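You operate a simulated robot arm through the tools that you are given. There is no shell and no other tool. Be economical: measure what you need, move in short steps, check, and stop when the job is done.

You run a simulated robot arm. Do the job below in one go: nothing can be reset, and whatever is moved stays where it is left.

## Task
Back off the depth stop screw, slide the cuff band fully in and snap its middle mark.
Fine: one snap; slide drawn out again, lever up; the screw stays backed off.
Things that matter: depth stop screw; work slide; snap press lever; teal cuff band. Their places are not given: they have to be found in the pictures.

The check looks at the end state, three seconds after you hand in, the way a careful person would. Anything else that was tipped, shoved, dropped, spilled or broken makes it a failure.

## Robot
A 6-joint arm with a two-finger parallel gripper, fixed in place. Base frame: the origin is at the foot of the arm, x ahead of it, y to its left, z up. Lengths are in mm, angles in rad, forces in N, time in s.
Its first joint turns from -1.152 to 1.152 rad. Payload 2.9 kg.
The tool frame sits at the grasp point between the pads (the TCP): z along the fingers, y along the line on which they close. The tips reach 30 mm beyond it. The gripper opens to 110 mm. The fingers are 20 mm wide and 10 mm thick; the gripper's body (48 by 112 mm) begins 55 mm behind the TCP.
Orientation is told as [roll, pitch, yaw] about the base's x, y, z axes, in that order, counted from this pose: with the fingers straight down and closing along the base's y, the tool's x points along the base's -x, its y along +y and its z along -z.

## Interface
- The arm moves only by the tool servo_tool. Its argument "motion" is a list of rows, each a list of 3 entries, a list of its own where there are three numbers: the shift along the tool's x, y, z in mm, then the turn, a rotation vector about the tool's x, y, z in rad, then the gripper command, from -1 (shut) to 1 (fully open), values between in proportion. In form: [[[x, y, z], [wx, wy, wz], claw], ...]. A call has 1 to 20 rows; each row shifts and turns the commanded pose from where the row before left it, along the tool's axes as they then stand. A row lasts 0.2 s, in which the tool goes at most 50 mm and 0.15 rad; a call with a longer step from one row to the next is refused whole, and so is a gripper value outside its range. A pose out of reach is approached as far as the arm can. The call stops where the force on the tool passes 50 N (or 10 N more than at its start, if that is more) or the arm is blocked; 0.2 s more then pass. Each finger travels about 108 mm/s and halts on what it meets, pressing with about 29 N; the grip force reading is that of the motor and also rises with nothing between the fingers. The clock runs only during rows and for 0.2 s after the last one: add rows that do not move to give the fingers time. The reply holds the time, the measured pose of the TCP, the force on the tool along the base axes, the opening and the grip force, in the units named above and with some noise, and new pictures: "show" is both (left out), scene, wrist or none.
- Cameras (640 x 400 px; columns grow to the right, rows downward): "scene" is fixed at [81.9, 428.7, 1399.4]; the picture's right is [-0.74, -0.67, 0.00], its down [-0.27, 0.30, -0.91] and it looks along [0.61, -0.68, -0.41] (base axes); focal length 214 px, centre (320, 200). "wrist" rides on the gripper at [-36, 0, -57] in the tool frame; the picture's right is [0.00, -1.00, 0.00], its down [0.97, 0.00, -0.24] and it looks along [0.24, 0.00, 0.97] (tool axes); focal length 218 px, centre (320, 200).
- locate(camera, pixels): for up to 12 pixels [column, row] of the newest picture of that camera ("zoom" is the newest enlarged one), the place [x, y, z] in the base frame of the surface seen there, good to about 2 mm. No time passes.
- close_up(camera, box): a new picture of the part [left, top, right, bottom] of that camera's present view, enlarged. No time passes.
- close_job(): hands the job in; it is judged then, once.

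Work in short steps. Measure before you move; look again where a grasp or a placing could have gone wrong, and mend it. You have 80 turns and 120 pictures in all, those below and enlarged ones among them. Open the gripper and draw the arm clear of the work before you hand the job in, unless the task says otherwise; then end with one line.

The tools are called after "Call:" by a JSON object that holds its "method" and its "body". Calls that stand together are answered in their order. servo_tool: Moves the arm, as the interface text tells. Its arguments: {"type":"object","properties":{"motion":{"type":"array"},"show":{"type":"string","enum":["both","scene","wrist","none"]}},"required":["motion"]} The other tools are called the same way: locate (camera, pixels) gives the place of the surface under pixels of a picture; close_up (camera, box) takes an enlarged picture of a part of a camera's view; close_job () hands the job in.

At the start:

```text
clock: 0.0
eef_pos: [251.9, 193.5, 1371.3]
tool_rot: [0.003, -0.001, 0.0]
ft_force: [-0.1, 1.1, 0.1]
opening: 110.0
grasp_force: 0.0
```

scene: 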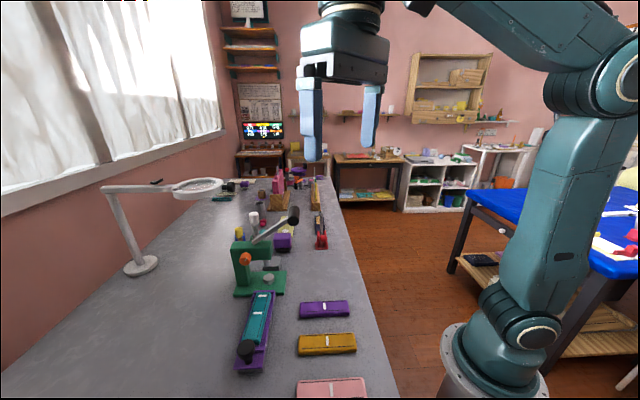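
wrist: 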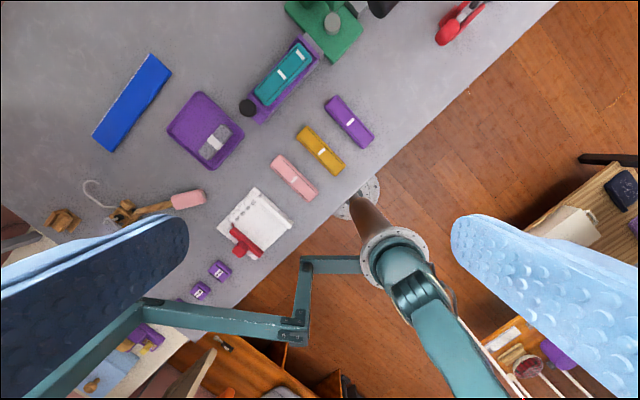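

The scene shows the green press (about 258,265) with a lever, an orange screw (245,258), and a purple slide with the teal band (255,320). I'll enlarge both views.

Call:
{"method": "close_up", "body": {"camera": "scene", "box": [200, 190, 360, 390]}}

Call:
{"method": "close_up", "body": {"camera": "wrist", "box": [220, 0, 420, 140]}}

Call:
{"method": "locate", "body": {"camera": "scene", "pixels": [[245, 258], [293, 215], [246, 349], [257, 320], [268, 280], [240, 262], [265, 300], [255, 365], [255, 240], [283, 285]]}}

Call:
{"method": "locate", "body": {"camera": "wrist", "pixels": [[247, 106], [262, 92], [303, 50], [283, 73], [332, 22], [310, 40], [376, 5]]}}

```text
2.00 times, centred on (280, 290) of scene
```

zoom: 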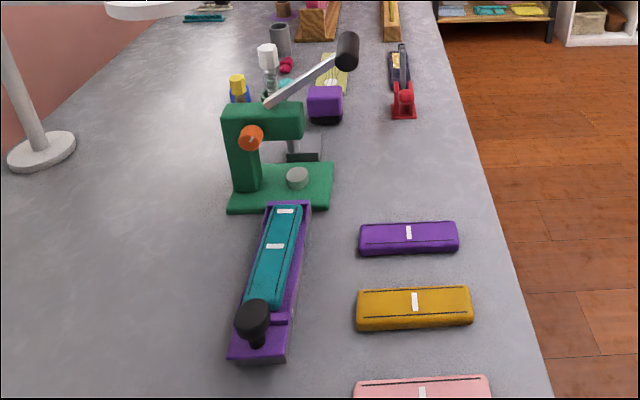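

```text
2.86 times, centred on (320, 70) of wrist
```

zoom: 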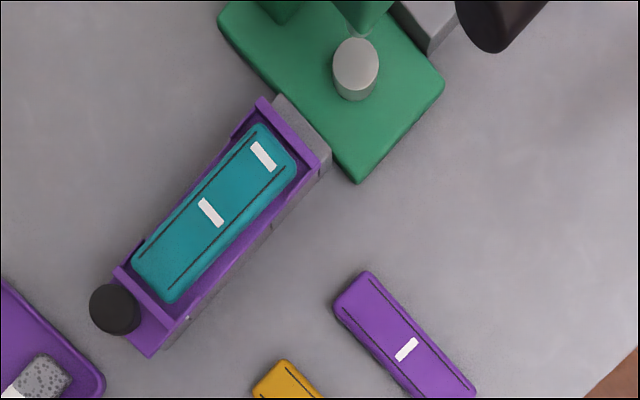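

```text
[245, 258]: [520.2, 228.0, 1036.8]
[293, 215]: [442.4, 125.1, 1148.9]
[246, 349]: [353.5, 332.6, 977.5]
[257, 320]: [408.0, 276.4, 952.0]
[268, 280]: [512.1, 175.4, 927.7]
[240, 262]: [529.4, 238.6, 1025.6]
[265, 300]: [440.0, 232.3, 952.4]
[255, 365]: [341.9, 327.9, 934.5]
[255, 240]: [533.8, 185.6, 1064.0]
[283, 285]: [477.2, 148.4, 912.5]
```

```text
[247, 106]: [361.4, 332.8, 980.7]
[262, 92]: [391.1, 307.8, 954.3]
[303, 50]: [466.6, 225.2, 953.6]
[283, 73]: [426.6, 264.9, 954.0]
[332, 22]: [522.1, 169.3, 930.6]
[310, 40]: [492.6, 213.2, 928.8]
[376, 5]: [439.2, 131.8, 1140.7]
```

The press needs a closer look, mainly the screw, the post and the lever.

Call:
{"method": "close_up", "body": {"camera": "scene", "box": [220, 195, 310, 305]}}

Call:
{"method": "locate", "body": {"camera": "scene", "pixels": [[248, 255], [248, 262], [242, 258], [237, 250], [265, 252], [240, 290], [268, 243], [275, 230], [260, 241], [286, 223], [230, 330], [235, 245]]}}

```text
3.64 times, centred on (265, 250) of scene
```

zoom: 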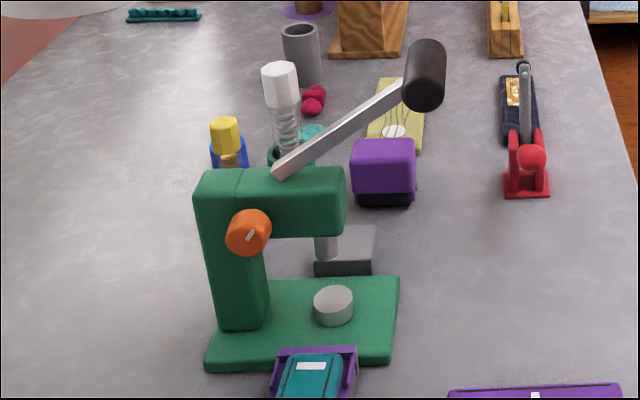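

```text
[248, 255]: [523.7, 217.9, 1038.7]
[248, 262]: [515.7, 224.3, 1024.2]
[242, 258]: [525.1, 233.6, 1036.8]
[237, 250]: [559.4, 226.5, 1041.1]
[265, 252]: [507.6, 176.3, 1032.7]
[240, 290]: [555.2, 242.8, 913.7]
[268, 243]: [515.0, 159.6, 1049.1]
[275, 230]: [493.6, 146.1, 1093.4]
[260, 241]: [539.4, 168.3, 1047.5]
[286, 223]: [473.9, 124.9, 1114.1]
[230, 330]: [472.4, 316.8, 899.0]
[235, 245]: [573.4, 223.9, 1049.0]
```

The screw axis faces the slide's knob side. I'll move above the slide and press to measure more accurately.

Call:
{"method": "servo_tool", "body": {"motion": [[[-40, 8, 14], [0, 0, 0], 1], [[-40, 8, 14], [0, 0, 0], 1], [[-40, 8, 14], [0, 0, 0], 1], [[-40, 8, 14], [0, 0, 0], 1], [[-30, 4, 14], [0, 0, 0], 1], [[0, 0, 0], [0, 0, 0], 1]], "show": "wrist"}}

```text
clock: 1.4
eef_pos: [442.1, 228.7, 1300.3]
tool_rot: [0.002, -0.002, 0.0]
ft_force: [0.2, -0.6, 0.6]
opening: 109.9
grasp_force: 0.1
```

wrist: 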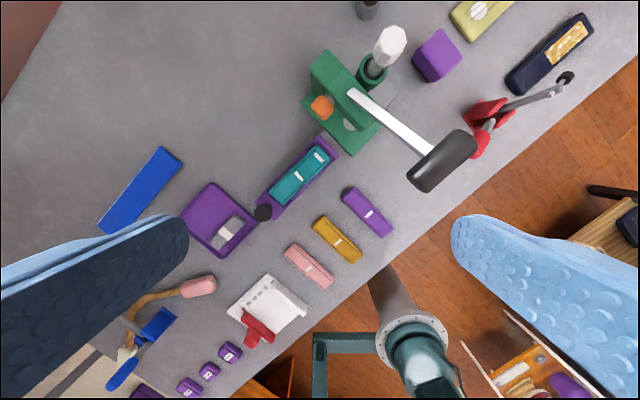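

Now I can see the press from above, so I'll enlarge it and measure.

Call:
{"method": "close_up", "body": {"camera": "wrist", "box": [230, 30, 490, 230]}}

Call:
{"method": "locate", "body": {"camera": "wrist", "pixels": [[264, 212], [272, 201], [298, 176], [319, 154], [322, 106], [322, 58], [355, 96], [400, 130], [440, 160], [230, 60], [300, 230], [345, 148]]}}

```text
2.00 times, centred on (360, 130) of wrist
```

zoom: 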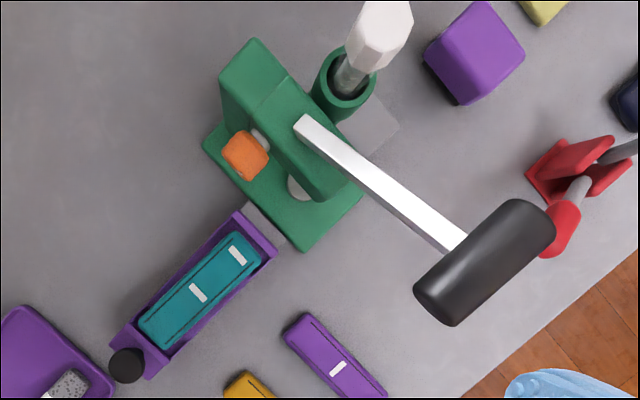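

```text
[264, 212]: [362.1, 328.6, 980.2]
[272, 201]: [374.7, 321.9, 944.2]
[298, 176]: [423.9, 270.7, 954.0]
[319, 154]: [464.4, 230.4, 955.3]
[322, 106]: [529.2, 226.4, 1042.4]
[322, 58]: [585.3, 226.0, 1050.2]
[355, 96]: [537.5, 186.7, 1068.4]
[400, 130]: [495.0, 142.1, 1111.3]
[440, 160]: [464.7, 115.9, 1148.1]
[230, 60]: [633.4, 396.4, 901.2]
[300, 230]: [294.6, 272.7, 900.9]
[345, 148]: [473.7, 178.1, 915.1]
```

I'll measure the screw head, shaft, post and lever handle in the enlarged picture.

Call:
{"method": "locate", "body": {"camera": "zoom", "pixels": [[228, 152], [245, 135], [240, 155], [250, 145], [262, 138], [275, 120], [260, 150], [450, 305], [525, 215], [485, 260], [126, 365], [330, 205]]}}

Call:
{"method": "locate", "body": {"camera": "scene", "pixels": [[248, 252], [248, 265], [241, 260], [252, 257], [245, 350], [240, 350], [251, 350], [245, 342], [246, 361], [293, 208], [293, 221]]}}

Call:
{"method": "close_up", "body": {"camera": "scene", "box": [230, 240, 270, 270]}}

```text
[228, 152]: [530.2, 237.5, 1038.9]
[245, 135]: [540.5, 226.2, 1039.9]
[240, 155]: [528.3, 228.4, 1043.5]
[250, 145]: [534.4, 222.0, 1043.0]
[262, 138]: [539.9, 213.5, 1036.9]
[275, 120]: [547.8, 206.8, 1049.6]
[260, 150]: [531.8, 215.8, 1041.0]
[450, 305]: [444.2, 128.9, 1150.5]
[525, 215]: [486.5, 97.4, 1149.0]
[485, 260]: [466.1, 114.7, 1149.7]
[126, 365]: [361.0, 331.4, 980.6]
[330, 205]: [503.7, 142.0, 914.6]
```

```text
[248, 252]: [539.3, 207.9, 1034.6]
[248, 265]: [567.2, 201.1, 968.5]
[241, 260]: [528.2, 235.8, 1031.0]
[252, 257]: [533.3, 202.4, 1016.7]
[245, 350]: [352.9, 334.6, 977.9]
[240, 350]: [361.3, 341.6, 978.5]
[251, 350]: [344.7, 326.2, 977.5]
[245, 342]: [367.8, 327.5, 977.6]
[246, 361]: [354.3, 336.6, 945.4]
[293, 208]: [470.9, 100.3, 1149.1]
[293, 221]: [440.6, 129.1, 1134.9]
```

```text
13.33 times, centred on (250, 255) of scene
```

zoom: 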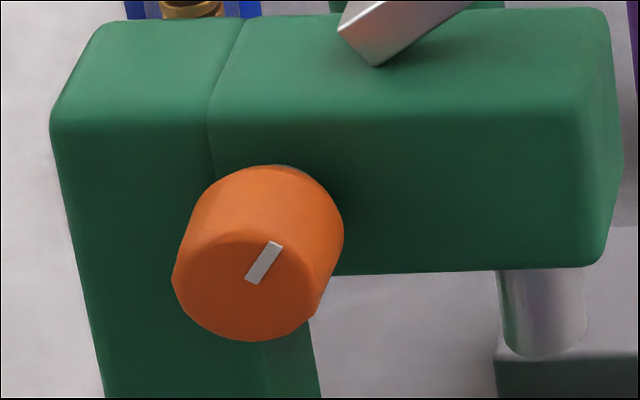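

I'll locate the screw head's face and edges here.

Call:
{"method": "locate", "body": {"camera": "zoom", "pixels": [[245, 285], [180, 280], [320, 290], [245, 235], [245, 335], [265, 262], [280, 175], [340, 230], [190, 215], [130, 250], [450, 200], [335, 170]]}}

```text
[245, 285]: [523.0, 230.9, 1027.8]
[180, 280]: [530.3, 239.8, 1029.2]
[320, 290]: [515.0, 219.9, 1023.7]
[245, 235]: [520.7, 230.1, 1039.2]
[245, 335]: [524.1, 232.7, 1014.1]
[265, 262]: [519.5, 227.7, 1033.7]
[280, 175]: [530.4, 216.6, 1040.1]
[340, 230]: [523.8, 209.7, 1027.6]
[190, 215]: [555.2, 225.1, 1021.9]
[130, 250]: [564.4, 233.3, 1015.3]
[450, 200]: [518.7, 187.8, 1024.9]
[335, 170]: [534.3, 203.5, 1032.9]
```

Screw head: face centre is about (522, 230, 1028), diameter about 28, and its axis runs along (0.71,-0.71,0). I'll turn the tool horizontal along that axis up high, and locate the lamp to stay clear of it.

Call:
{"method": "locate", "body": {"camera": "scene", "pixels": [[140, 265], [200, 187], [120, 220]]}}

Call:
{"method": "servo_tool", "body": {"motion": [[[0, 0, 0], [0, 0, 0.1309], 1], [[0, 0, 0], [0, 0, 0.1309], 1], [[0, 0, 0], [0, 0, 0.1309], 1], [[0, 0, 0], [0, 0, 0.1309], 1], [[0, 0, 0], [0, 0, 0.1309], 1], [[0, 0, 0], [0, 0, 0.1309], 1], [[0, 0, 0], [0, -0.1428, 0], 1], [[0, 0, 0], [0, -0.1428, 0], 1], [[0, 0, 0], [0, -0.1428, 0], 1], [[0, 0, 0], [0, -0.1428, 0], 1], [[0, 0, 0], [0, -0.1428, 0], 1], [[0, 0, 0], [0, -0.1428, 0], 1], [[0, 0, 0], [0, -0.1428, 0], 1], [[0, 0, 0], [0, -0.1428, 0], 1], [[0, 0, 0], [0, -0.1428, 0], 1], [[0, 0, 0], [0, -0.1428, 0], 1], [[0, 0, 0], [0, -0.1428, 0], 1], [[0, 0, 0], [0, 0, 0], 1]]}}

```text
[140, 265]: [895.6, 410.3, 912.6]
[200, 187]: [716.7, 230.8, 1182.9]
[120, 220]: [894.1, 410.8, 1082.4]
```

```text
clock: 5.2
eef_pos: [433.9, 212.4, 1280.2]
tool_rot: [0.021, -0.451, -0.786]
ft_force: [0.2, 0.4, 0.4]
opening: 109.8
grasp_force: 0.0
out of reach, approached as far as the arm can: row 9, 10, 11, 12, 13, 14, 15, 16, 17
```

scene: 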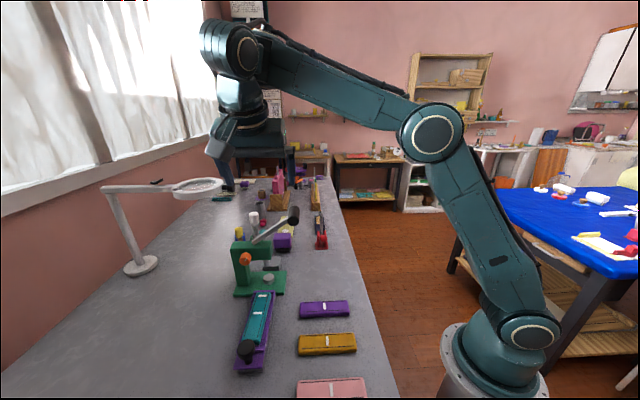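
wrist: 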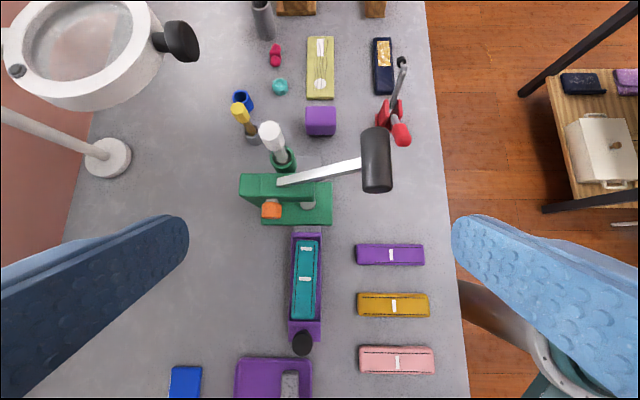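

The tilt stopped at 0.45 rad because the pose is out of reach this high up. I'll make a small test move to see what the commanded frame is now and whether lower down helps.

Call:
{"method": "servo_tool", "body": {"motion": [[[30, 0, 0], [0, 0, 0], 1], [[30, 0, 0], [0, 0, 0], 1], [[0, 0, 0], [0, 0, 0], 1]], "show": "none"}}

```text
clock: 6.0
eef_pos: [399.1, 252.3, 1255.6]
tool_rot: [0.017, -0.448, -0.788]
ft_force: [-0.1, -0.1, -0.5]
opening: 110.1
grasp_force: 0.1
```

The commanded pose follows the actual pose. I'll try tilting further from here.

Call:
{"method": "servo_tool", "body": {"motion": [[[0, 0, 0], [0, -0.14, 0], 1], [[0, 0, 0], [0, -0.14, 0], 1], [[0, 0, 0], [0, -0.14, 0], 1], [[0, 0, 0], [0, -0.14, 0], 1], [[0, 0, 0], [0, 0, 0], 1]], "show": "scene"}}

```text
clock: 7.2
eef_pos: [396.6, 252.6, 1254.3]
tool_rot: [0.016, -0.447, -0.788]
ft_force: [0.5, 0.2, -0.4]
opening: 109.9
grasp_force: 0.1
out of reach, approached as far as the arm can: row 1, 2, 3, 4
```

scene: 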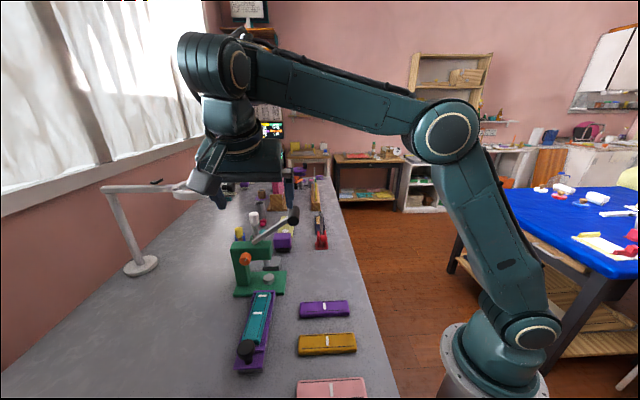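

Lateral tilt is limited, so I'll use a different approach. The gripper comes from above with a small 0.25 tilt, straddles the head, and twists about the screw axis. First I move to a point above it.

Call:
{"method": "servo_tool", "body": {"motion": [[[0, 0, 0], [0, 0.1, 0], 1], [[0, 0, 0], [0, 0.097, 0], 1], [[-8.5, 4.8, 33.9], [0, 0, 0], 0.5], [[-8.5, 4.8, 33.9], [0, 0, 0], 0.27], [[-8.5, 4.8, 33.9], [0, 0, 0], 0.27], [[0, 0, 0], [-0.145, 0, 0.037], 0.27], [[0, 0, 0], [-0.145, 0, 0.037], 0.27], [[0, 0, 0], [-0.145, 0, 0.037], 0.27], [[0, 0, 0], [-0.145, 0, 0.037], 0.27], [[0, 0, 0], [0, 0, 0], 0.27]]}}

```text
clock: 9.4
eef_pos: [492.0, 265.4, 1226.5]
tool_rot: [0.207, -0.238, -0.834]
ft_force: [-0.6, -0.8, -0.7]
opening: 70.1
grasp_force: 0.1
out of reach, approached as far as the arm can: row 4, 5, 6, 7, 8, 9
```

scene: 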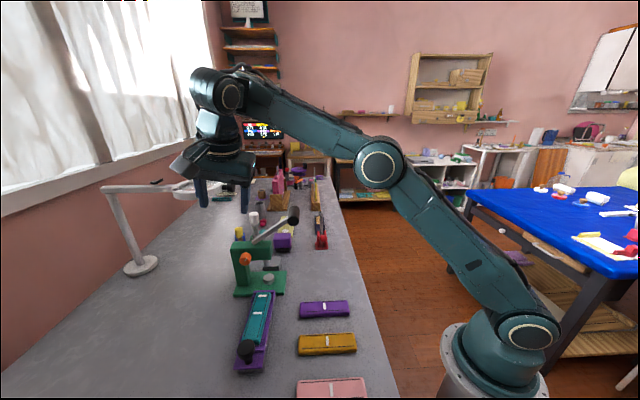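
wrist: 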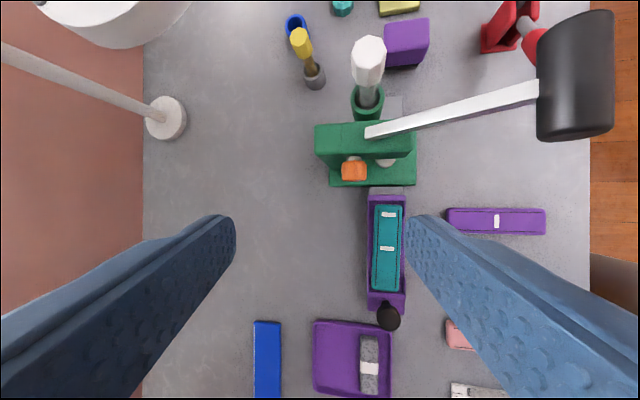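

A wrist limit prevents leaning toward the robot while this high. I'll straighten the lean and come down to the pre-grasp point above the screw.

Call:
{"method": "servo_tool", "body": {"motion": [[[0, 0, 0], [0.1, 0, -0.05], 0.27], [[0, 0, 0], [0.1, 0, -0.05], 0.27], [[1, -1, 26], [0, 0, 0], 0.27], [[1, -1, 26], [0, 0, 0], 0.27], [[1, -1, 26], [0, 0, 0], 0.27], [[0, 0, 0], [0, 0, 0], 0.27]]}}

```text
clock: 10.8
eef_pos: [500.3, 251.7, 1150.4]
tool_rot: [-0.017, -0.249, -0.732]
ft_force: [0.6, 0.3, -0.1]
opening: 69.9
grasp_force: 0.0
```

scene: 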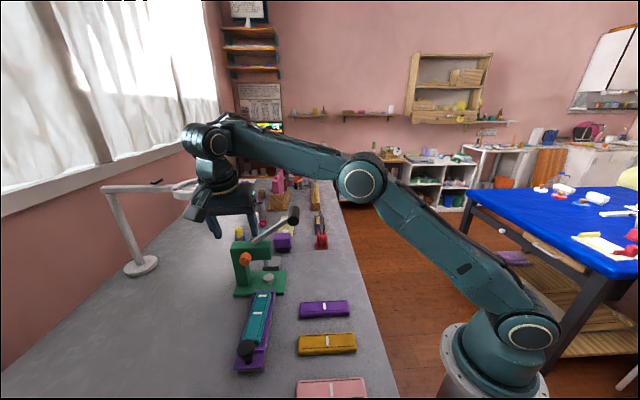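
wrist: 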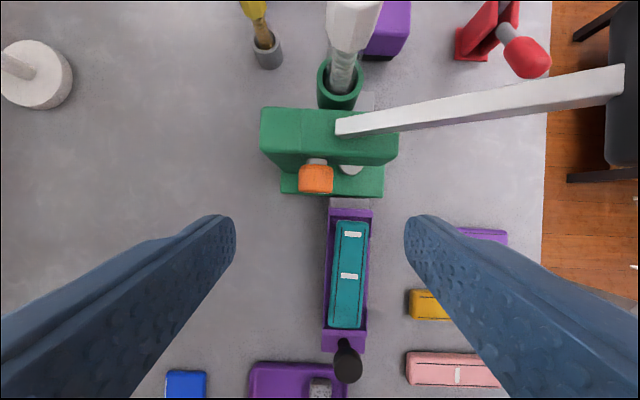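

That pose was reachable. I'll correct the yaw and test the lean here.

Call:
{"method": "servo_tool", "body": {"motion": [[[0, 0, 0], [0, 0, 0.053], 0.27], [[0, 0, 0], [-0.145, 0, 0.037], 0.27], [[0, 0, 0], [-0.145, 0, 0.037], 0.27], [[0, 0, 0], [-0.145, 0, 0.037], 0.27], [[0, 0, 0], [0, 0, 0], 0.27]], "show": "wrist"}}

Call:
{"method": "locate", "body": {"camera": "wrist", "pixels": [[316, 168], [316, 180], [300, 180], [332, 180]]}}

```text
clock: 12.0
eef_pos: [531.5, 271.0, 1176.2]
tool_rot: [0.195, -0.24, -0.837]
ft_force: [-0.3, 0.0, -0.3]
opening: 70.1
grasp_force: 0.1
out of reach, approached as far as the arm can: row 2, 3, 4
```

wrist: 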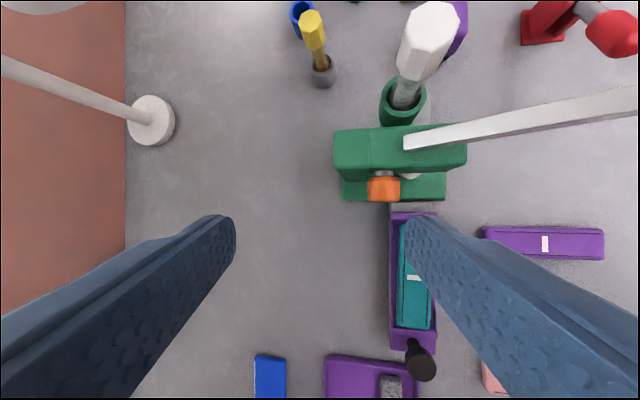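

```text
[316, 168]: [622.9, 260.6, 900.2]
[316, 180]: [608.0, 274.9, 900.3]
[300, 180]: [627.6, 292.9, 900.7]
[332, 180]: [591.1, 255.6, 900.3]
```

The lean toward the robot is limited to about 0.2. I'll go back and test the other direction, which is the one that unscrews.

Call:
{"method": "servo_tool", "body": {"motion": [[[0, 0, 0], [0.1, 0, -0.05], 0.27], [[0, 0, 0], [0.1, 0, -0.025], 0.27], [[15, -15, 20], [0, 0, 0], 0.27], [[15, -15, 20], [0, 0, 0], 0.27], [[0, 0, 0], [0.145, 0, -0.037], 0.27], [[0, 0, 0], [0.145, 0, -0.037], 0.27], [[0, 0, 0], [0.145, 0, -0.037], 0.27], [[0, 0, 0], [0.145, 0, -0.037], 0.27], [[0, 0, 0], [0.145, 0, -0.037], 0.27], [[0, 0, 0], [0.145, 0, -0.037], 0.27], [[0, 0, 0], [0, 0, 0], 0.27]]}}

```text
clock: 14.4
eef_pos: [332.4, 218.2, 1011.8]
tool_rot: [-0.926, -0.142, -0.571]
ft_force: [0.4, -0.7, -0.2]
opening: 69.8
grasp_force: 0.1
out of reach, approached as far as the arm can: row 4, 6, 7, 8, 9, 10
```

scene: 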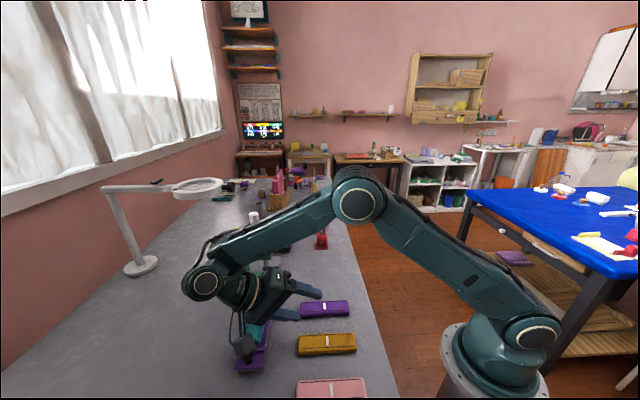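
wrist: 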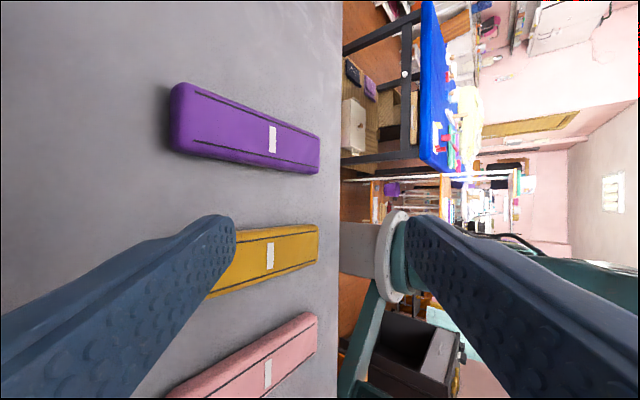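

Unreachable rows make the arm drift a long way, so I must avoid them. It touched nothing (force about 0). I'll raise straight up in base z, then straighten.

Call:
{"method": "servo_tool", "body": {"motion": [[[-5.7, -31.6, -23.8], [0, 0, 0], 0.27], [[-5.7, -31.6, -23.8], [0, 0, 0], 0.27], [[-5.7, -31.6, -23.8], [0, 0, 0], 0.27], [[-5.7, -31.6, -23.8], [0, 0, 0], 0.27], [[0, 0, 0], [-0.145, 0, 0], 0.27], [[0, 0, 0], [-0.145, 0, 0], 0.27], [[0, 0, 0], [-0.145, 0, 0], 0.27], [[0, 0, 0], [-0.145, 0, 0], 0.27], [[0, 0, 0], [-0.145, 0, 0], 0.27], [[0, 0, 0], [-0.145, 0, 0], 0.27], [[0, 0, 0], [0, 0, 0], 0.27]]}}

```text
clock: 16.8
eef_pos: [268.1, 230.6, 1134.2]
tool_rot: [-0.468, -0.144, -0.568]
ft_force: [-0.1, -0.1, -1.3]
opening: 69.9
grasp_force: 0.0
out of reach, approached as far as the arm can: row 1, 2, 3, 4, 7, 8, 9, 10
```

scene: 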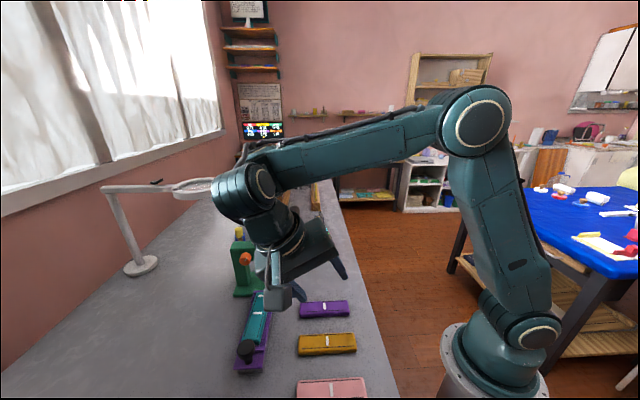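
wrist: 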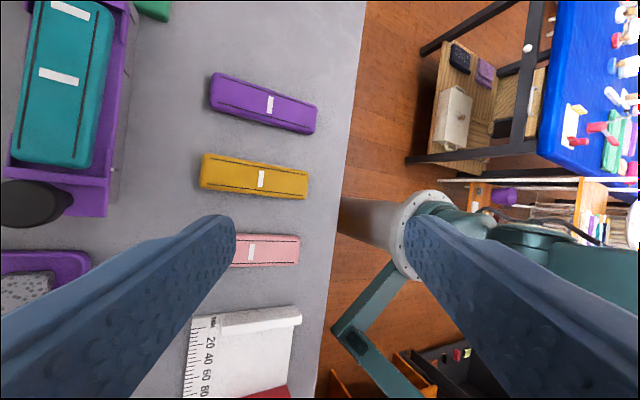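

The pattern of stops shows two limits: lateral tilt of about 0.41 and outward tilt of about 0.25. A vertical tool without side tilt should therefore allow twisting. I'll recover outward and up, then straighten.

Call:
{"method": "servo_tool", "body": {"motion": [[[-23.6, 18.5, -28.1], [0, 0, 0], 0.27], [[-23.6, 18.5, -28.1], [0, 0, 0], 0.27], [[-23.6, 18.5, -28.1], [0, 0, 0], 0.27], [[0, 0, 0], [0, 0, 0], 0.27]], "show": "none"}}

```text
clock: 17.8
eef_pos: [363.5, 267.6, 1184.4]
tool_rot: [-0.465, -0.146, -0.569]
ft_force: [0.3, 0.0, -0.3]
opening: 70.0
grasp_force: 0.1
out of reach, approached as far as the arm can: row 3
```

Now I'll straighten the roll and pitch gradually.

Call:
{"method": "servo_tool", "body": {"motion": [[[0, -8, 0], [-0.14, 0, 0], 0.27], [[0, -8, 0], [-0.14, 0, 0], 0.27], [[0, -8, 0], [-0.14, 0, 0], 0.27], [[0, 0, 0], [-0.045, 0.14, 0], 0.27], [[0, 0, 0], [0, 0, 0.1], 0.27], [[0, 0, 0], [0, 0, 0.1], 0.27], [[0, 0, 0], [0, 0, 0], 0.27]], "show": "none"}}

```text
clock: 19.4
eef_pos: [349.0, 247.9, 1193.1]
tool_rot: [0.0, -0.004, -0.771]
ft_force: [-0.1, 0.7, -0.4]
opening: 70.0
grasp_force: 0.1
out of reach, approached as far as the arm can: row 3, 4
```

The tool is vertical again. I'll move in front of the screw (s=185) at a safe height.

Call:
{"method": "servo_tool", "body": {"motion": [[[0, 0, 0], [0, 0, 0.014], 0.27], [[-3, 37, 20], [0, 0, 0], 0.27], [[-3, 37, 20], [0, 0, 0], 0.27], [[-3, 36, 20], [0, 0, 0], 0.27], [[-35, 0, 0], [0, 0, 0], 0.27], [[-35, 0, 0], [0, 0, 0], 0.27], [[-34, 0, 0], [0, 0, 0], 0.27], [[0, 0, 0], [0, 0, 0], 0.27]]}}

```text
clock: 21.2
eef_pos: [508.1, 246.0, 1132.1]
tool_rot: [-0.001, -0.005, -0.783]
ft_force: [1.0, 0.9, 0.1]
opening: 69.8
grasp_force: 0.0
```

scene: 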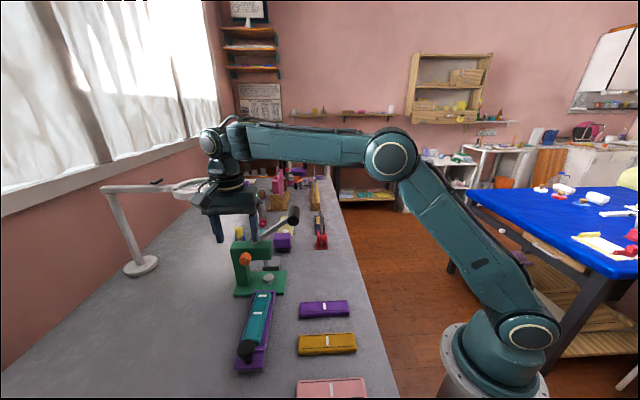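
wrist: 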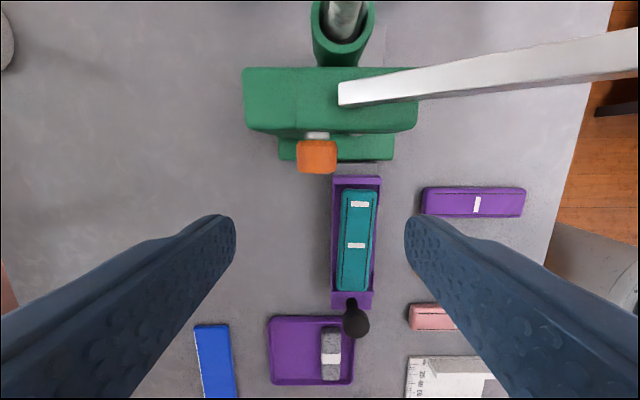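

Well aligned: the screw head is at column 317. I'll measure it and lower to its height, still in front of it.

Call:
{"method": "locate", "body": {"camera": "wrist", "pixels": [[317, 142], [317, 160], [302, 155], [333, 155], [318, 135], [300, 70], [250, 100], [412, 100]]}}

Call:
{"method": "servo_tool", "body": {"motion": [[[0, 0, 35], [0, 0, 0], 0.27], [[0, 0, 35], [0, 0, 0], 0.27], [[0, 0, 34], [0, 0, 0], 0.27], [[0, 0, 0], [0, 0, 0], 0.27]], "show": "wrist"}}

```text
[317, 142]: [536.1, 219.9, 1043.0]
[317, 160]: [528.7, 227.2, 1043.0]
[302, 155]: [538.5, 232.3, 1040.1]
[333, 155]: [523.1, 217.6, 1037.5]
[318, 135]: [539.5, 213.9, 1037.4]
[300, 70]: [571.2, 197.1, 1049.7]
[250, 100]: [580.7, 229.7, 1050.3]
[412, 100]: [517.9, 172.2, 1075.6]
```

```text
clock: 22.2
eef_pos: [508.7, 245.3, 1028.9]
tool_rot: [-0.001, -0.003, -0.787]
ft_force: [0.2, -0.7, -0.2]
opening: 69.7
grasp_force: 0.1
```

wrist: 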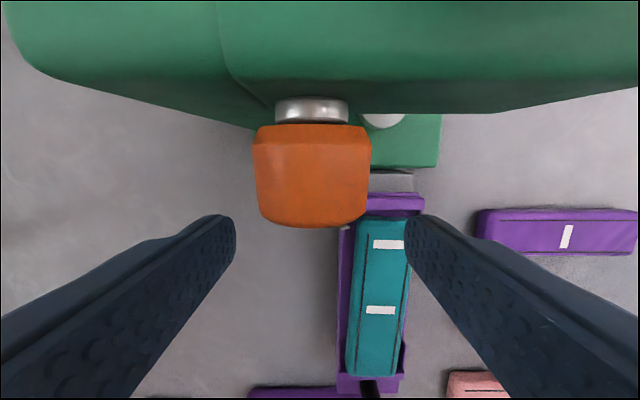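

At the screw's height now. I'll test the twist range in free space (s=186) in small steps.

Call:
{"method": "servo_tool", "body": {"motion": [[[0, 0, 0], [0.14, 0, 0], 0.27], [[0, 0, 0], [0.14, 0, 0], 0.27], [[0, 0, 0], [0.14, 0, 0], 0.27], [[0, 0, 0], [0, 0, 0], 0.27]], "show": "none"}}

```text
clock: 23.2
eef_pos: [503.4, 260.7, 1027.5]
tool_rot: [-0.335, 0.062, -0.799]
ft_force: [0.2, -1.0, 0.2]
opening: 70.0
grasp_force: 0.0
out of reach, approached as far as the arm can: row 2, 3
```

The positive range is about +0.2. I'll return and test the negative side at this height.

Call:
{"method": "servo_tool", "body": {"motion": [[[-7, -4, 0], [-0.14, -0.03, 0], 0.27], [[-7, -3, 0], [-0.14, -0.03, 0], 0.27], [[0, 0, 0], [-0.055, 0, 0], 0.27], [[0, 0, 0], [-0.1, 0, 0], 0.27], [[0, 0, 0], [-0.1, 0, 0], 0.27], [[0, 0, 0], [-0.1, 0, 0], 0.27], [[0, 0, 0], [0, 0, 0], 0.27]], "show": "none"}}

```text
clock: 24.1
eef_pos: [540.4, 260.9, 1042.0]
tool_rot: [0.021, 0.009, -0.795]
ft_force: [-42.5, -20.0, -8.9]
opening: 92.0
grasp_force: 22.1
out of reach, approached as far as the arm can: row 2, 3, 4
stopped in row 4: the force on the tool passed its limit (the readings are from after the stop); the commanded pose is now the measured one
```

The drift pushed a finger against something (force 42 N, opening forced to 92). I'll look before backing off.

Call:
{"method": "servo_tool", "body": {"motion": [[[0, -8, 0], [0, 0, 0], 0.67]]}}

```text
clock: 24.5
eef_pos: [542.4, 261.2, 1048.3]
tool_rot: [0.028, 0.009, -0.791]
ft_force: [-4.7, -1.4, -0.2]
opening: 94.1
grasp_force: 2.5
out of reach, approached as far as the arm can: row 1
```

scene: 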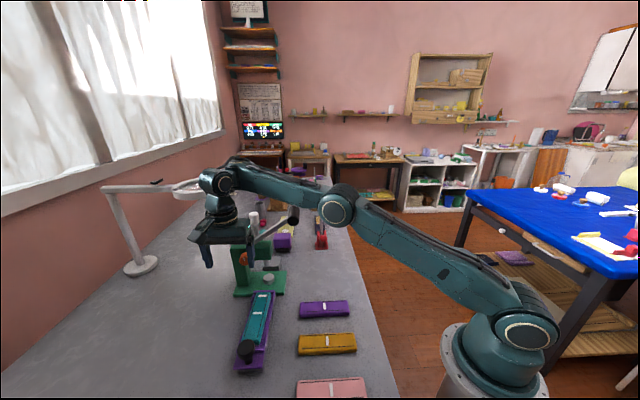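
wrist: 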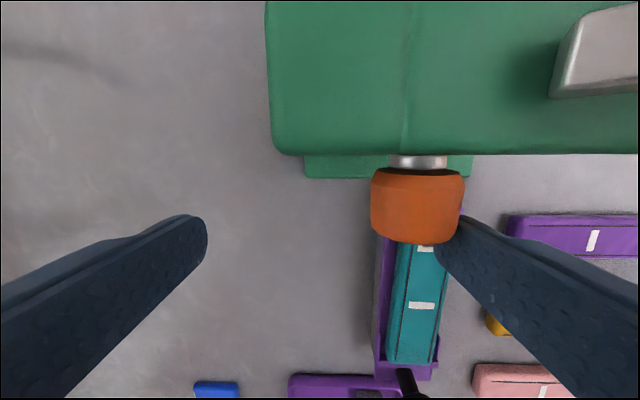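

The finger rests beside the screw head with almost no force now. I'll back away along the slide direction (tool +x), in small steps.

Call:
{"method": "servo_tool", "body": {"motion": [[[10, 0, -5], [0, 0, 0], 0.7], [[10, 0, -5], [0, 0, 0], 0.7], [[10, 0, -5], [0, 0, 0], 0.7], [[10, 0, -5], [0, 0, 0], 0.7], [[0, 0, 0], [0, 0, 0], 0.7]], "show": "none"}}

```text
clock: 25.7
eef_pos: [514.4, 289.6, 1068.4]
tool_rot: [0.027, 0.008, -0.792]
ft_force: [0.1, 0.2, 0.3]
opening: 93.3
grasp_force: 0.1
```

Clear and tracking. I'll move back to the screw's axis line in small steps, watching for limit flags.

Call:
{"method": "servo_tool", "body": {"motion": [[[0, -12, 0], [0, 0, 0], 0.5], [[0, -12, 0], [0, 0, 0], 0.5], [[0, -11, 0], [0, 0, 0], 0.5], [[0, 0, 0], [-0.027, 0.0, 0], 0.5], [[0, 0, 0], [-0.08, 0, 0], 0.5], [[0, 0, 0], [-0.08, 0, 0], 0.5], [[0, 0, 0], [-0.08, 0, 0], 0.5], [[0, 0, 0], [0, 0, 0], 0.5]], "show": "none"}}

```text
clock: 27.5
eef_pos: [534.7, 339.5, 1106.8]
tool_rot: [0.253, 0.009, -0.793]
ft_force: [-0.2, 0.4, -0.2]
opening: 82.5
grasp_force: 0.1
out of reach, approached as far as the arm can: row 1, 2, 3, 4, 5, 6, 7
```

The reachable roll window near the screw is small (about -0.2 to 0). So I'll turn the screw by rolling it instead: one compliant finger pad on its outer side, drawn downward. First I straighten to roll -0.07 and return.

Call:
{"method": "servo_tool", "body": {"motion": [[[0, 0, 0], [0.108, 0, 0], 0.27], [[0, 0, 0], [0.108, 0, 0], 0.27], [[0, 0, 0], [0.108, 0, 0], 0.27], [[0, -28, 0], [0, 0, 0], 0.27], [[0, -28, 0], [0, 0, 0], 0.27], [[0, -28, 0], [0, 0, 0], 0.27], [[0, 0, 0], [0, 0, 0], 0.27]], "show": "none"}}

```text
clock: 29.1
eef_pos: [475.2, 273.7, 1108.1]
tool_rot: [-0.026, 0.01, -0.792]
ft_force: [1.6, 0.2, -0.7]
opening: 70.1
grasp_force: 0.1
out of reach, approached as far as the arm can: row 2
```

Position is fine. I'll lower to z=1053, narrow to 40 mm and slide forward so the fingertips straddle the head.

Call:
{"method": "servo_tool", "body": {"motion": [[[0, 4, 28], [0, 0, 0], -0.2], [[0, 0, 27], [0, 0, 0], -0.2], [[-22, 0, 0], [0, 0, 0], -0.2], [[-22, 0, 0], [0, 0, 0], -0.2], [[-19, 0, 0], [0, 0, 0], -0.2], [[0, 0, 0], [0, 0, 0], -0.2]]}}

```text
clock: 30.5
eef_pos: [520.1, 230.0, 1052.3]
tool_rot: [-0.026, 0.008, -0.792]
ft_force: [-0.1, 0.2, -0.2]
opening: 43.9
grasp_force: 0.0
```

scene: 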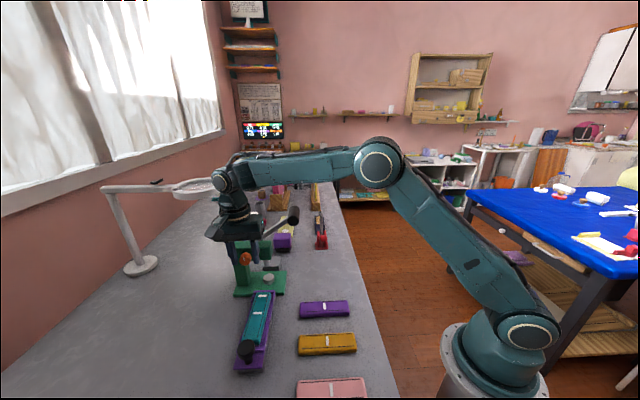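
wrist: 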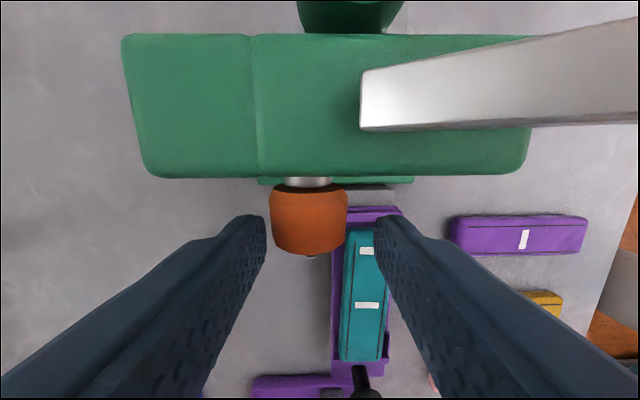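

The fingertips straddle the head. I'll press the left (+p) pad lightly against its side and draw down 20 mm as a trial.

Call:
{"method": "servo_tool", "body": {"motion": [[[0, -4, 0], [0, 0, 0], -0.2], [[0, -4, 0], [0, 0, 0], -0.2], [[0, 0, 10], [0, 0, 0], -0.2], [[0, 0, 10], [0, 0, 0], -0.2], [[0, 0, 0], [0, 0, 0], -0.2]], "show": "none"}}

Call:
{"method": "close_up", "body": {"camera": "scene", "box": [210, 235, 280, 280]}}

```text
clock: 31.7
eef_pos: [515.7, 225.3, 1032.1]
tool_rot: [-0.024, 0.008, -0.789]
ft_force: [10.5, 10.3, 7.1]
opening: 51.1
grasp_force: 6.9
```

```text
8.89 times, centred on (245, 258) of scene
```

zoom: 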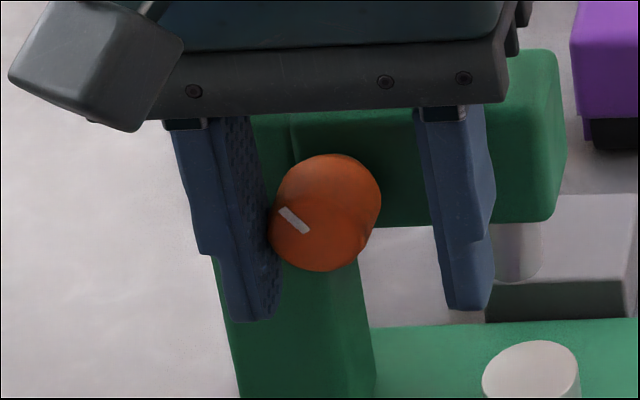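

It works: the mark turned about 80° anticlockwise. I'll continue drawing down.

Call:
{"method": "servo_tool", "body": {"motion": [[[0, 0, 9], [0, 0, 0], -0.2], [[0, 0, 9], [0, 0, 0], -0.2], [[0, 0, 8], [0, 0, 0], -0.2], [[0, 0, 0], [0, 0, 0], -0.2]], "show": "none"}}

Call:
{"method": "close_up", "body": {"camera": "scene", "box": [210, 235, 280, 280]}}

```text
clock: 32.7
eef_pos: [515.4, 226.4, 1010.4]
tool_rot: [-0.016, 0.005, -0.793]
ft_force: [8.5, 12.4, 30.2]
opening: 50.3
grasp_force: 6.3
```

```text
8.89 times, centred on (245, 258) of scene
```

zoom: 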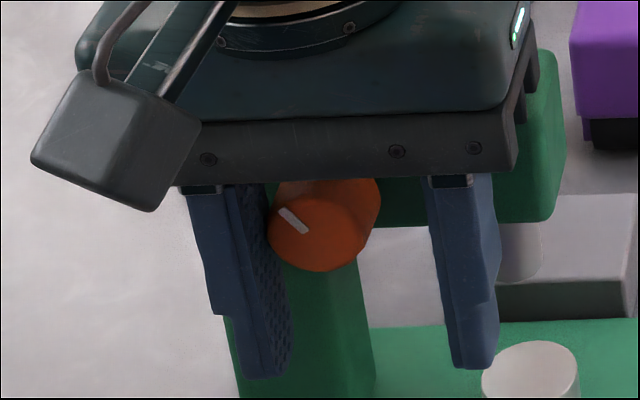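

No further turn, and the vertical force rose to 30 N, so either the screw is at its stop or something is touching. I'll release sideways, raise, and check.

Call:
{"method": "servo_tool", "body": {"motion": [[[0, 5, -4], [0, 0, 0], -0.2], [[0, 4, -4], [0, 0, 0], -0.2], [[0, 0, -18], [0, 0, 0], -0.2], [[0, 0, -20], [0, 0, 0], -0.2], [[0, 0, 0], [0, 0, 0], -0.2]], "show": "wrist"}}

Call:
{"method": "close_up", "body": {"camera": "scene", "box": [210, 235, 280, 280]}}

```text
clock: 33.9
eef_pos: [520.8, 232.1, 1051.6]
tool_rot: [-0.027, 0.009, -0.793]
ft_force: [0.6, -0.1, 0.4]
opening: 44.0
grasp_force: 0.0
```

wrist: 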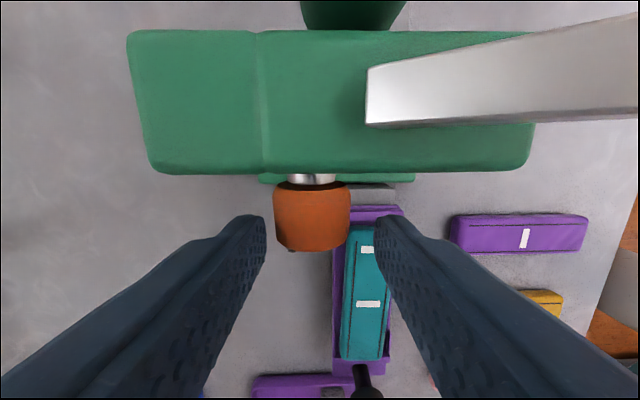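

```text
8.89 times, centred on (245, 258) of scene
```

zoom: 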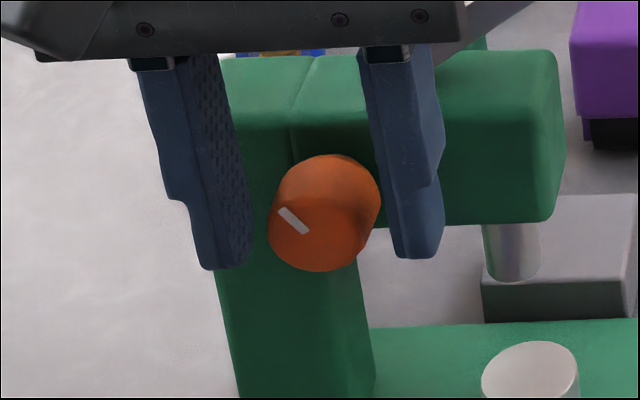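

The mark stays put. I'll repeat the upper part of the stroke, pressing a bit harder, to learn whether this is the stop.

Call:
{"method": "servo_tool", "body": {"motion": [[[0, -5, 0], [0, 0, 0], -0.2], [[0, -6, 0], [0, 0, 0], -0.2], [[0, 0, 7], [0, 0, 0], -0.2], [[0, 0, 7], [0, 0, 0], -0.2], [[0, 0, 0], [0, 0, 0], -0.2]], "show": "none"}}

Call:
{"method": "close_up", "body": {"camera": "scene", "box": [210, 235, 280, 280]}}

```text
clock: 35.1
eef_pos: [513.7, 225.4, 1038.5]
tool_rot: [-0.023, 0.006, -0.791]
ft_force: [11.6, 14.3, 9.3]
opening: 53.1
grasp_force: 9.8
```

```text
8.89 times, centred on (245, 258) of scene
```

zoom: 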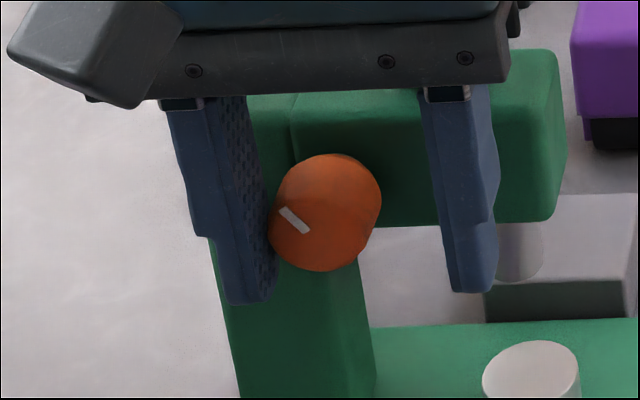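

It slips at the same angle, so the screw is at its stop, about 90° backed off. I'll release, withdraw, and go above the slide's black knob (361,331,980).

Call:
{"method": "servo_tool", "body": {"motion": [[[0, 6, 0], [0, 0, 0], -0.2], [[0, 5, -5], [0, 0, 0], -0.2], [[0, 0, -25], [0, 0, 0], -0.2], [[10, 0, -25], [0, 0, 0], -0.1], [[40, 0, 0], [0, 0, 0], 0], [[33, -11, 0], [0, 0, 0], 0], [[33, -11, 0], [0, 0, 0], 0], [[33, -11, 0], [0, 0, 0], 0], [[33, -11, 0], [0, 0, 0], 0], [[0, 0, 0], [0, 0, 0], 0]]}}

```text
clock: 37.3
eef_pos: [363.5, 330.8, 1094.6]
tool_rot: [-0.026, 0.009, -0.792]
ft_force: [-0.4, -0.3, 0.0]
opening: 55.0
grasp_force: 0.0
```

scene: 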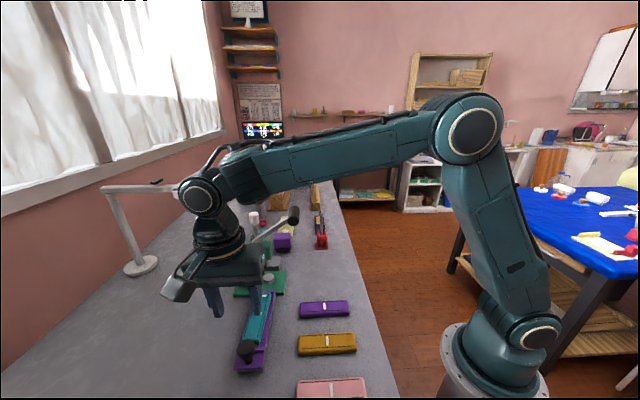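
wrist: 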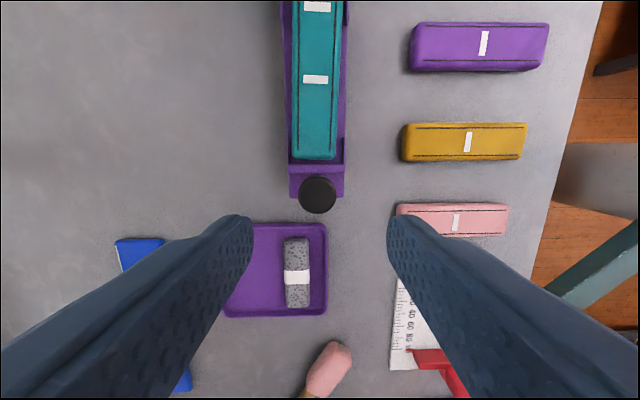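

Now directly over the knob (317,195). I'll measure the knob, the tray edge and the slide end.

Call:
{"method": "locate", "body": {"camera": "wrist", "pixels": [[317, 194], [302, 194], [333, 194], [317, 180], [317, 210], [317, 225], [295, 188], [340, 188], [317, 168], [315, 79], [317, 6], [240, 200]]}}

Call:
{"method": "close_up", "body": {"camera": "scene", "box": [220, 290, 290, 380]}}

```text
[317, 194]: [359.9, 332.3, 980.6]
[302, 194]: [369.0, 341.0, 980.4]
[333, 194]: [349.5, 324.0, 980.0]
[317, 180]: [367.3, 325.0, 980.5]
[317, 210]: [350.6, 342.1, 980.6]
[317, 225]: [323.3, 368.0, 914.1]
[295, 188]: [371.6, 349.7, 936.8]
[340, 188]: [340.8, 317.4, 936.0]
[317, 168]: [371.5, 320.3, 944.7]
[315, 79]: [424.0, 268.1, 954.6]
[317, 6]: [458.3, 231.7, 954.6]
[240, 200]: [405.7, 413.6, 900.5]
```

```text
4.44 times, centred on (255, 335) of scene
```

zoom: 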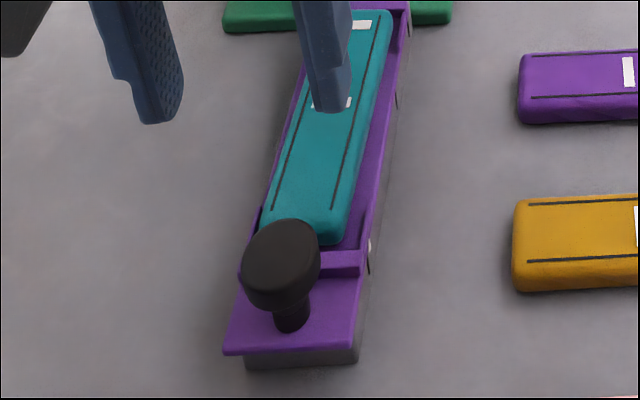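

The knob is a disc of radius about 13 centred at (360,332), with its top at 980 and the plate at 936. I'll descend to z=975 and close on it.

Call:
{"method": "servo_tool", "body": {"motion": [[[3.6, -1.5, 30], [0, 0, 0], 0], [[0, 0, 40], [0, 0, 0], 0], [[0, 0, 30], [0, 0, 0], 0], [[0, 0, 19], [0, 0, 0], 0], [[0, 0, 0], [0, 0, 0], -0.7], [[0, 0, 0], [0, 0, 0], -1], [[0, 0, 0], [0, 0, 0], -1]]}}

```text
clock: 38.9
eef_pos: [358.3, 334.4, 977.0]
tool_rot: [-0.019, 0.009, -0.793]
ft_force: [24.6, 26.2, -14.7]
opening: 31.9
grasp_force: 45.0
```

scene: 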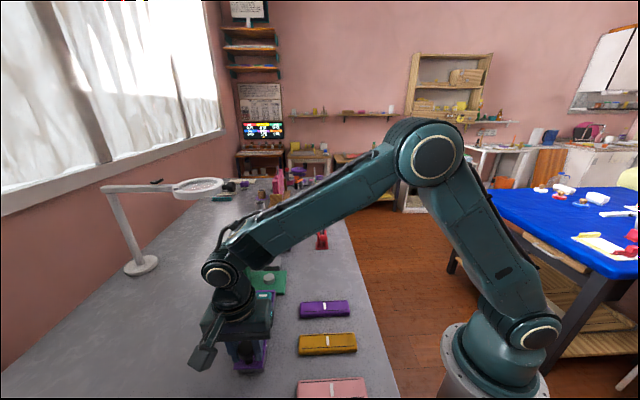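
wrist: 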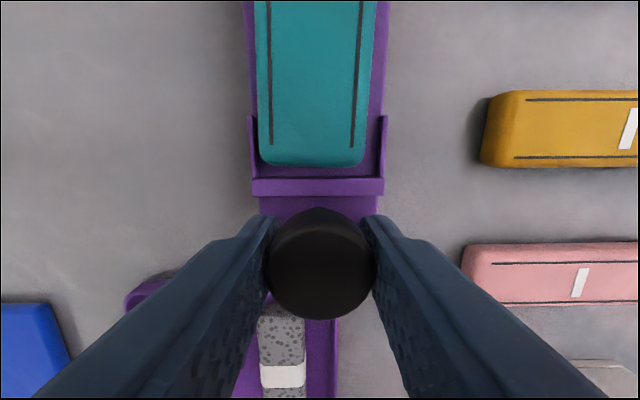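

Gripped, but with a 36 N sideways load. I'll relax it by shifting slightly toward +p.

Call:
{"method": "servo_tool", "body": {"motion": [[[0, 1.5, -1], [0, 0, 0], -1], [[0, 0, 0], [0, 0, 0], -1]], "show": "none"}}

```text
clock: 39.5
eef_pos: [358.6, 334.4, 976.3]
tool_rot: [-0.021, 0.009, -0.792]
ft_force: [19.5, 21.4, -24.8]
opening: 32.0
grasp_force: 45.1
```

Lateral load is falling and the vertical one rose. I'll adjust once more.

Call:
{"method": "servo_tool", "body": {"motion": [[[0, 3, 2], [0, 0, 0], -1], [[0, 0, 0], [0, 0, 0], -1]], "show": "none"}}

```text
clock: 40.1
eef_pos: [358.5, 334.1, 976.6]
tool_rot: [-0.029, 0.009, -0.793]
ft_force: [0.5, 1.9, 1.6]
opening: 32.1
grasp_force: 45.1
```

Loads are near zero. I'll push the slide in along d by 60 mm.

Call:
{"method": "servo_tool", "body": {"motion": [[[-12, 0, 0], [0, 0, 0], -1], [[-12, 0, 0], [0, 0, 0], -1], [[-12, 0, 0], [0, 0, 0], -1], [[-12, 0, 0], [0, 0, 0], -1], [[-12, 0, 0], [0, 0, 0], -1], [[0, 0, 0], [0, 0, 0], -1]], "show": "scene"}}

```text
clock: 41.5
eef_pos: [402.6, 291.2, 976.9]
tool_rot: [-0.024, 0.01, -0.79]
ft_force: [-3.6, -3.3, 21.6]
opening: 31.9
grasp_force: 45.2
```

scene: 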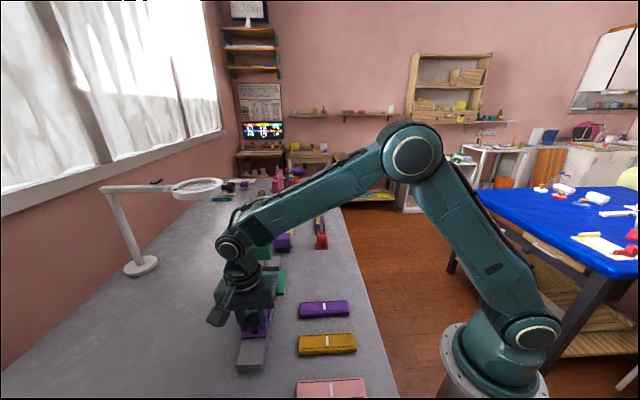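

Sliding well: 61 mm with little drag, and the slight downward load will be relieved. Continuing in.

Call:
{"method": "servo_tool", "body": {"motion": [[[0, 0, -1.5], [0, 0, 0], -1], [[-10, 0, -0.1], [0, 0, 0], -1], [[-10, 0, -0.1], [0, 0, 0], -1], [[-10, 0, -0.1], [0, 0, 0], -1], [[-10, 0, -0.1], [0, 0, 0], -1], [[0, 0, 0], [0, 0, 0], -1]], "show": "none"}}

```text
clock: 42.9
eef_pos: [429.5, 263.7, 975.9]
tool_rot: [-0.03, 0.009, -0.792]
ft_force: [-2.4, -0.3, -0.8]
opening: 32.1
grasp_force: 45.3
```

About 100 mm in with no resistance. I continue in smaller steps until it meets its end.

Call:
{"method": "servo_tool", "body": {"motion": [[[-6, 0, -0.1], [0, 0, 0], -1], [[-6, 0, -0.1], [0, 0, 0], -1], [[-5, 0, -0.1], [0, 0, 0], -1], [[-4, 0, 0], [0, 0, 0], -1], [[-4, 0, 0], [0, 0, 0], -1], [[0, 0, 0], [0, 0, 0], -1]]}}

```text
clock: 44.3
eef_pos: [447.5, 246.5, 975.0]
tool_rot: [-0.028, 0.008, -0.794]
ft_force: [2.8, 3.2, -12.8]
opening: 31.8
grasp_force: 45.0
```

scene: 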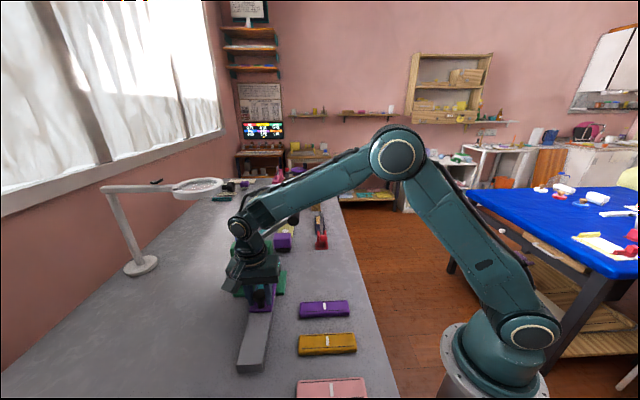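
wrist: 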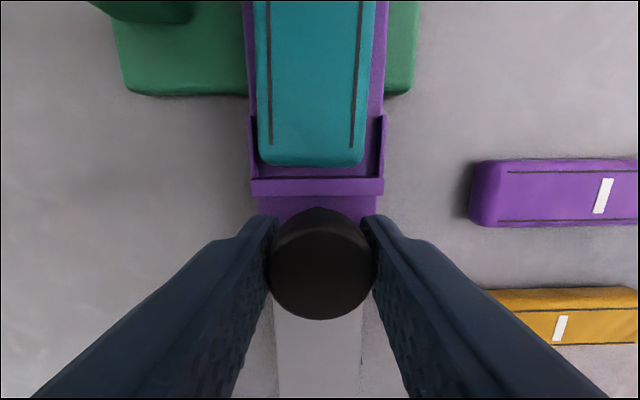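

125 mm in and still free. Continuing slowly.

Call:
{"method": "servo_tool", "body": {"motion": [[[-4, 0, 0.8], [0, 0, 0], -1], [[-4, 0, 0], [0, 0, 0], -1], [[-4, 0, 0], [0, 0, 0], -1], [[-4, 0, 0], [0, 0, 0], -1], [[0, 0, 0], [0, 0, 0], -1]], "show": "none"}}

```text
clock: 45.5
eef_pos: [457.7, 234.5, 976.8]
tool_rot: [-0.025, 0.009, -0.79]
ft_force: [-8.7, 10.9, 1.7]
opening: 32.1
grasp_force: 45.0
```

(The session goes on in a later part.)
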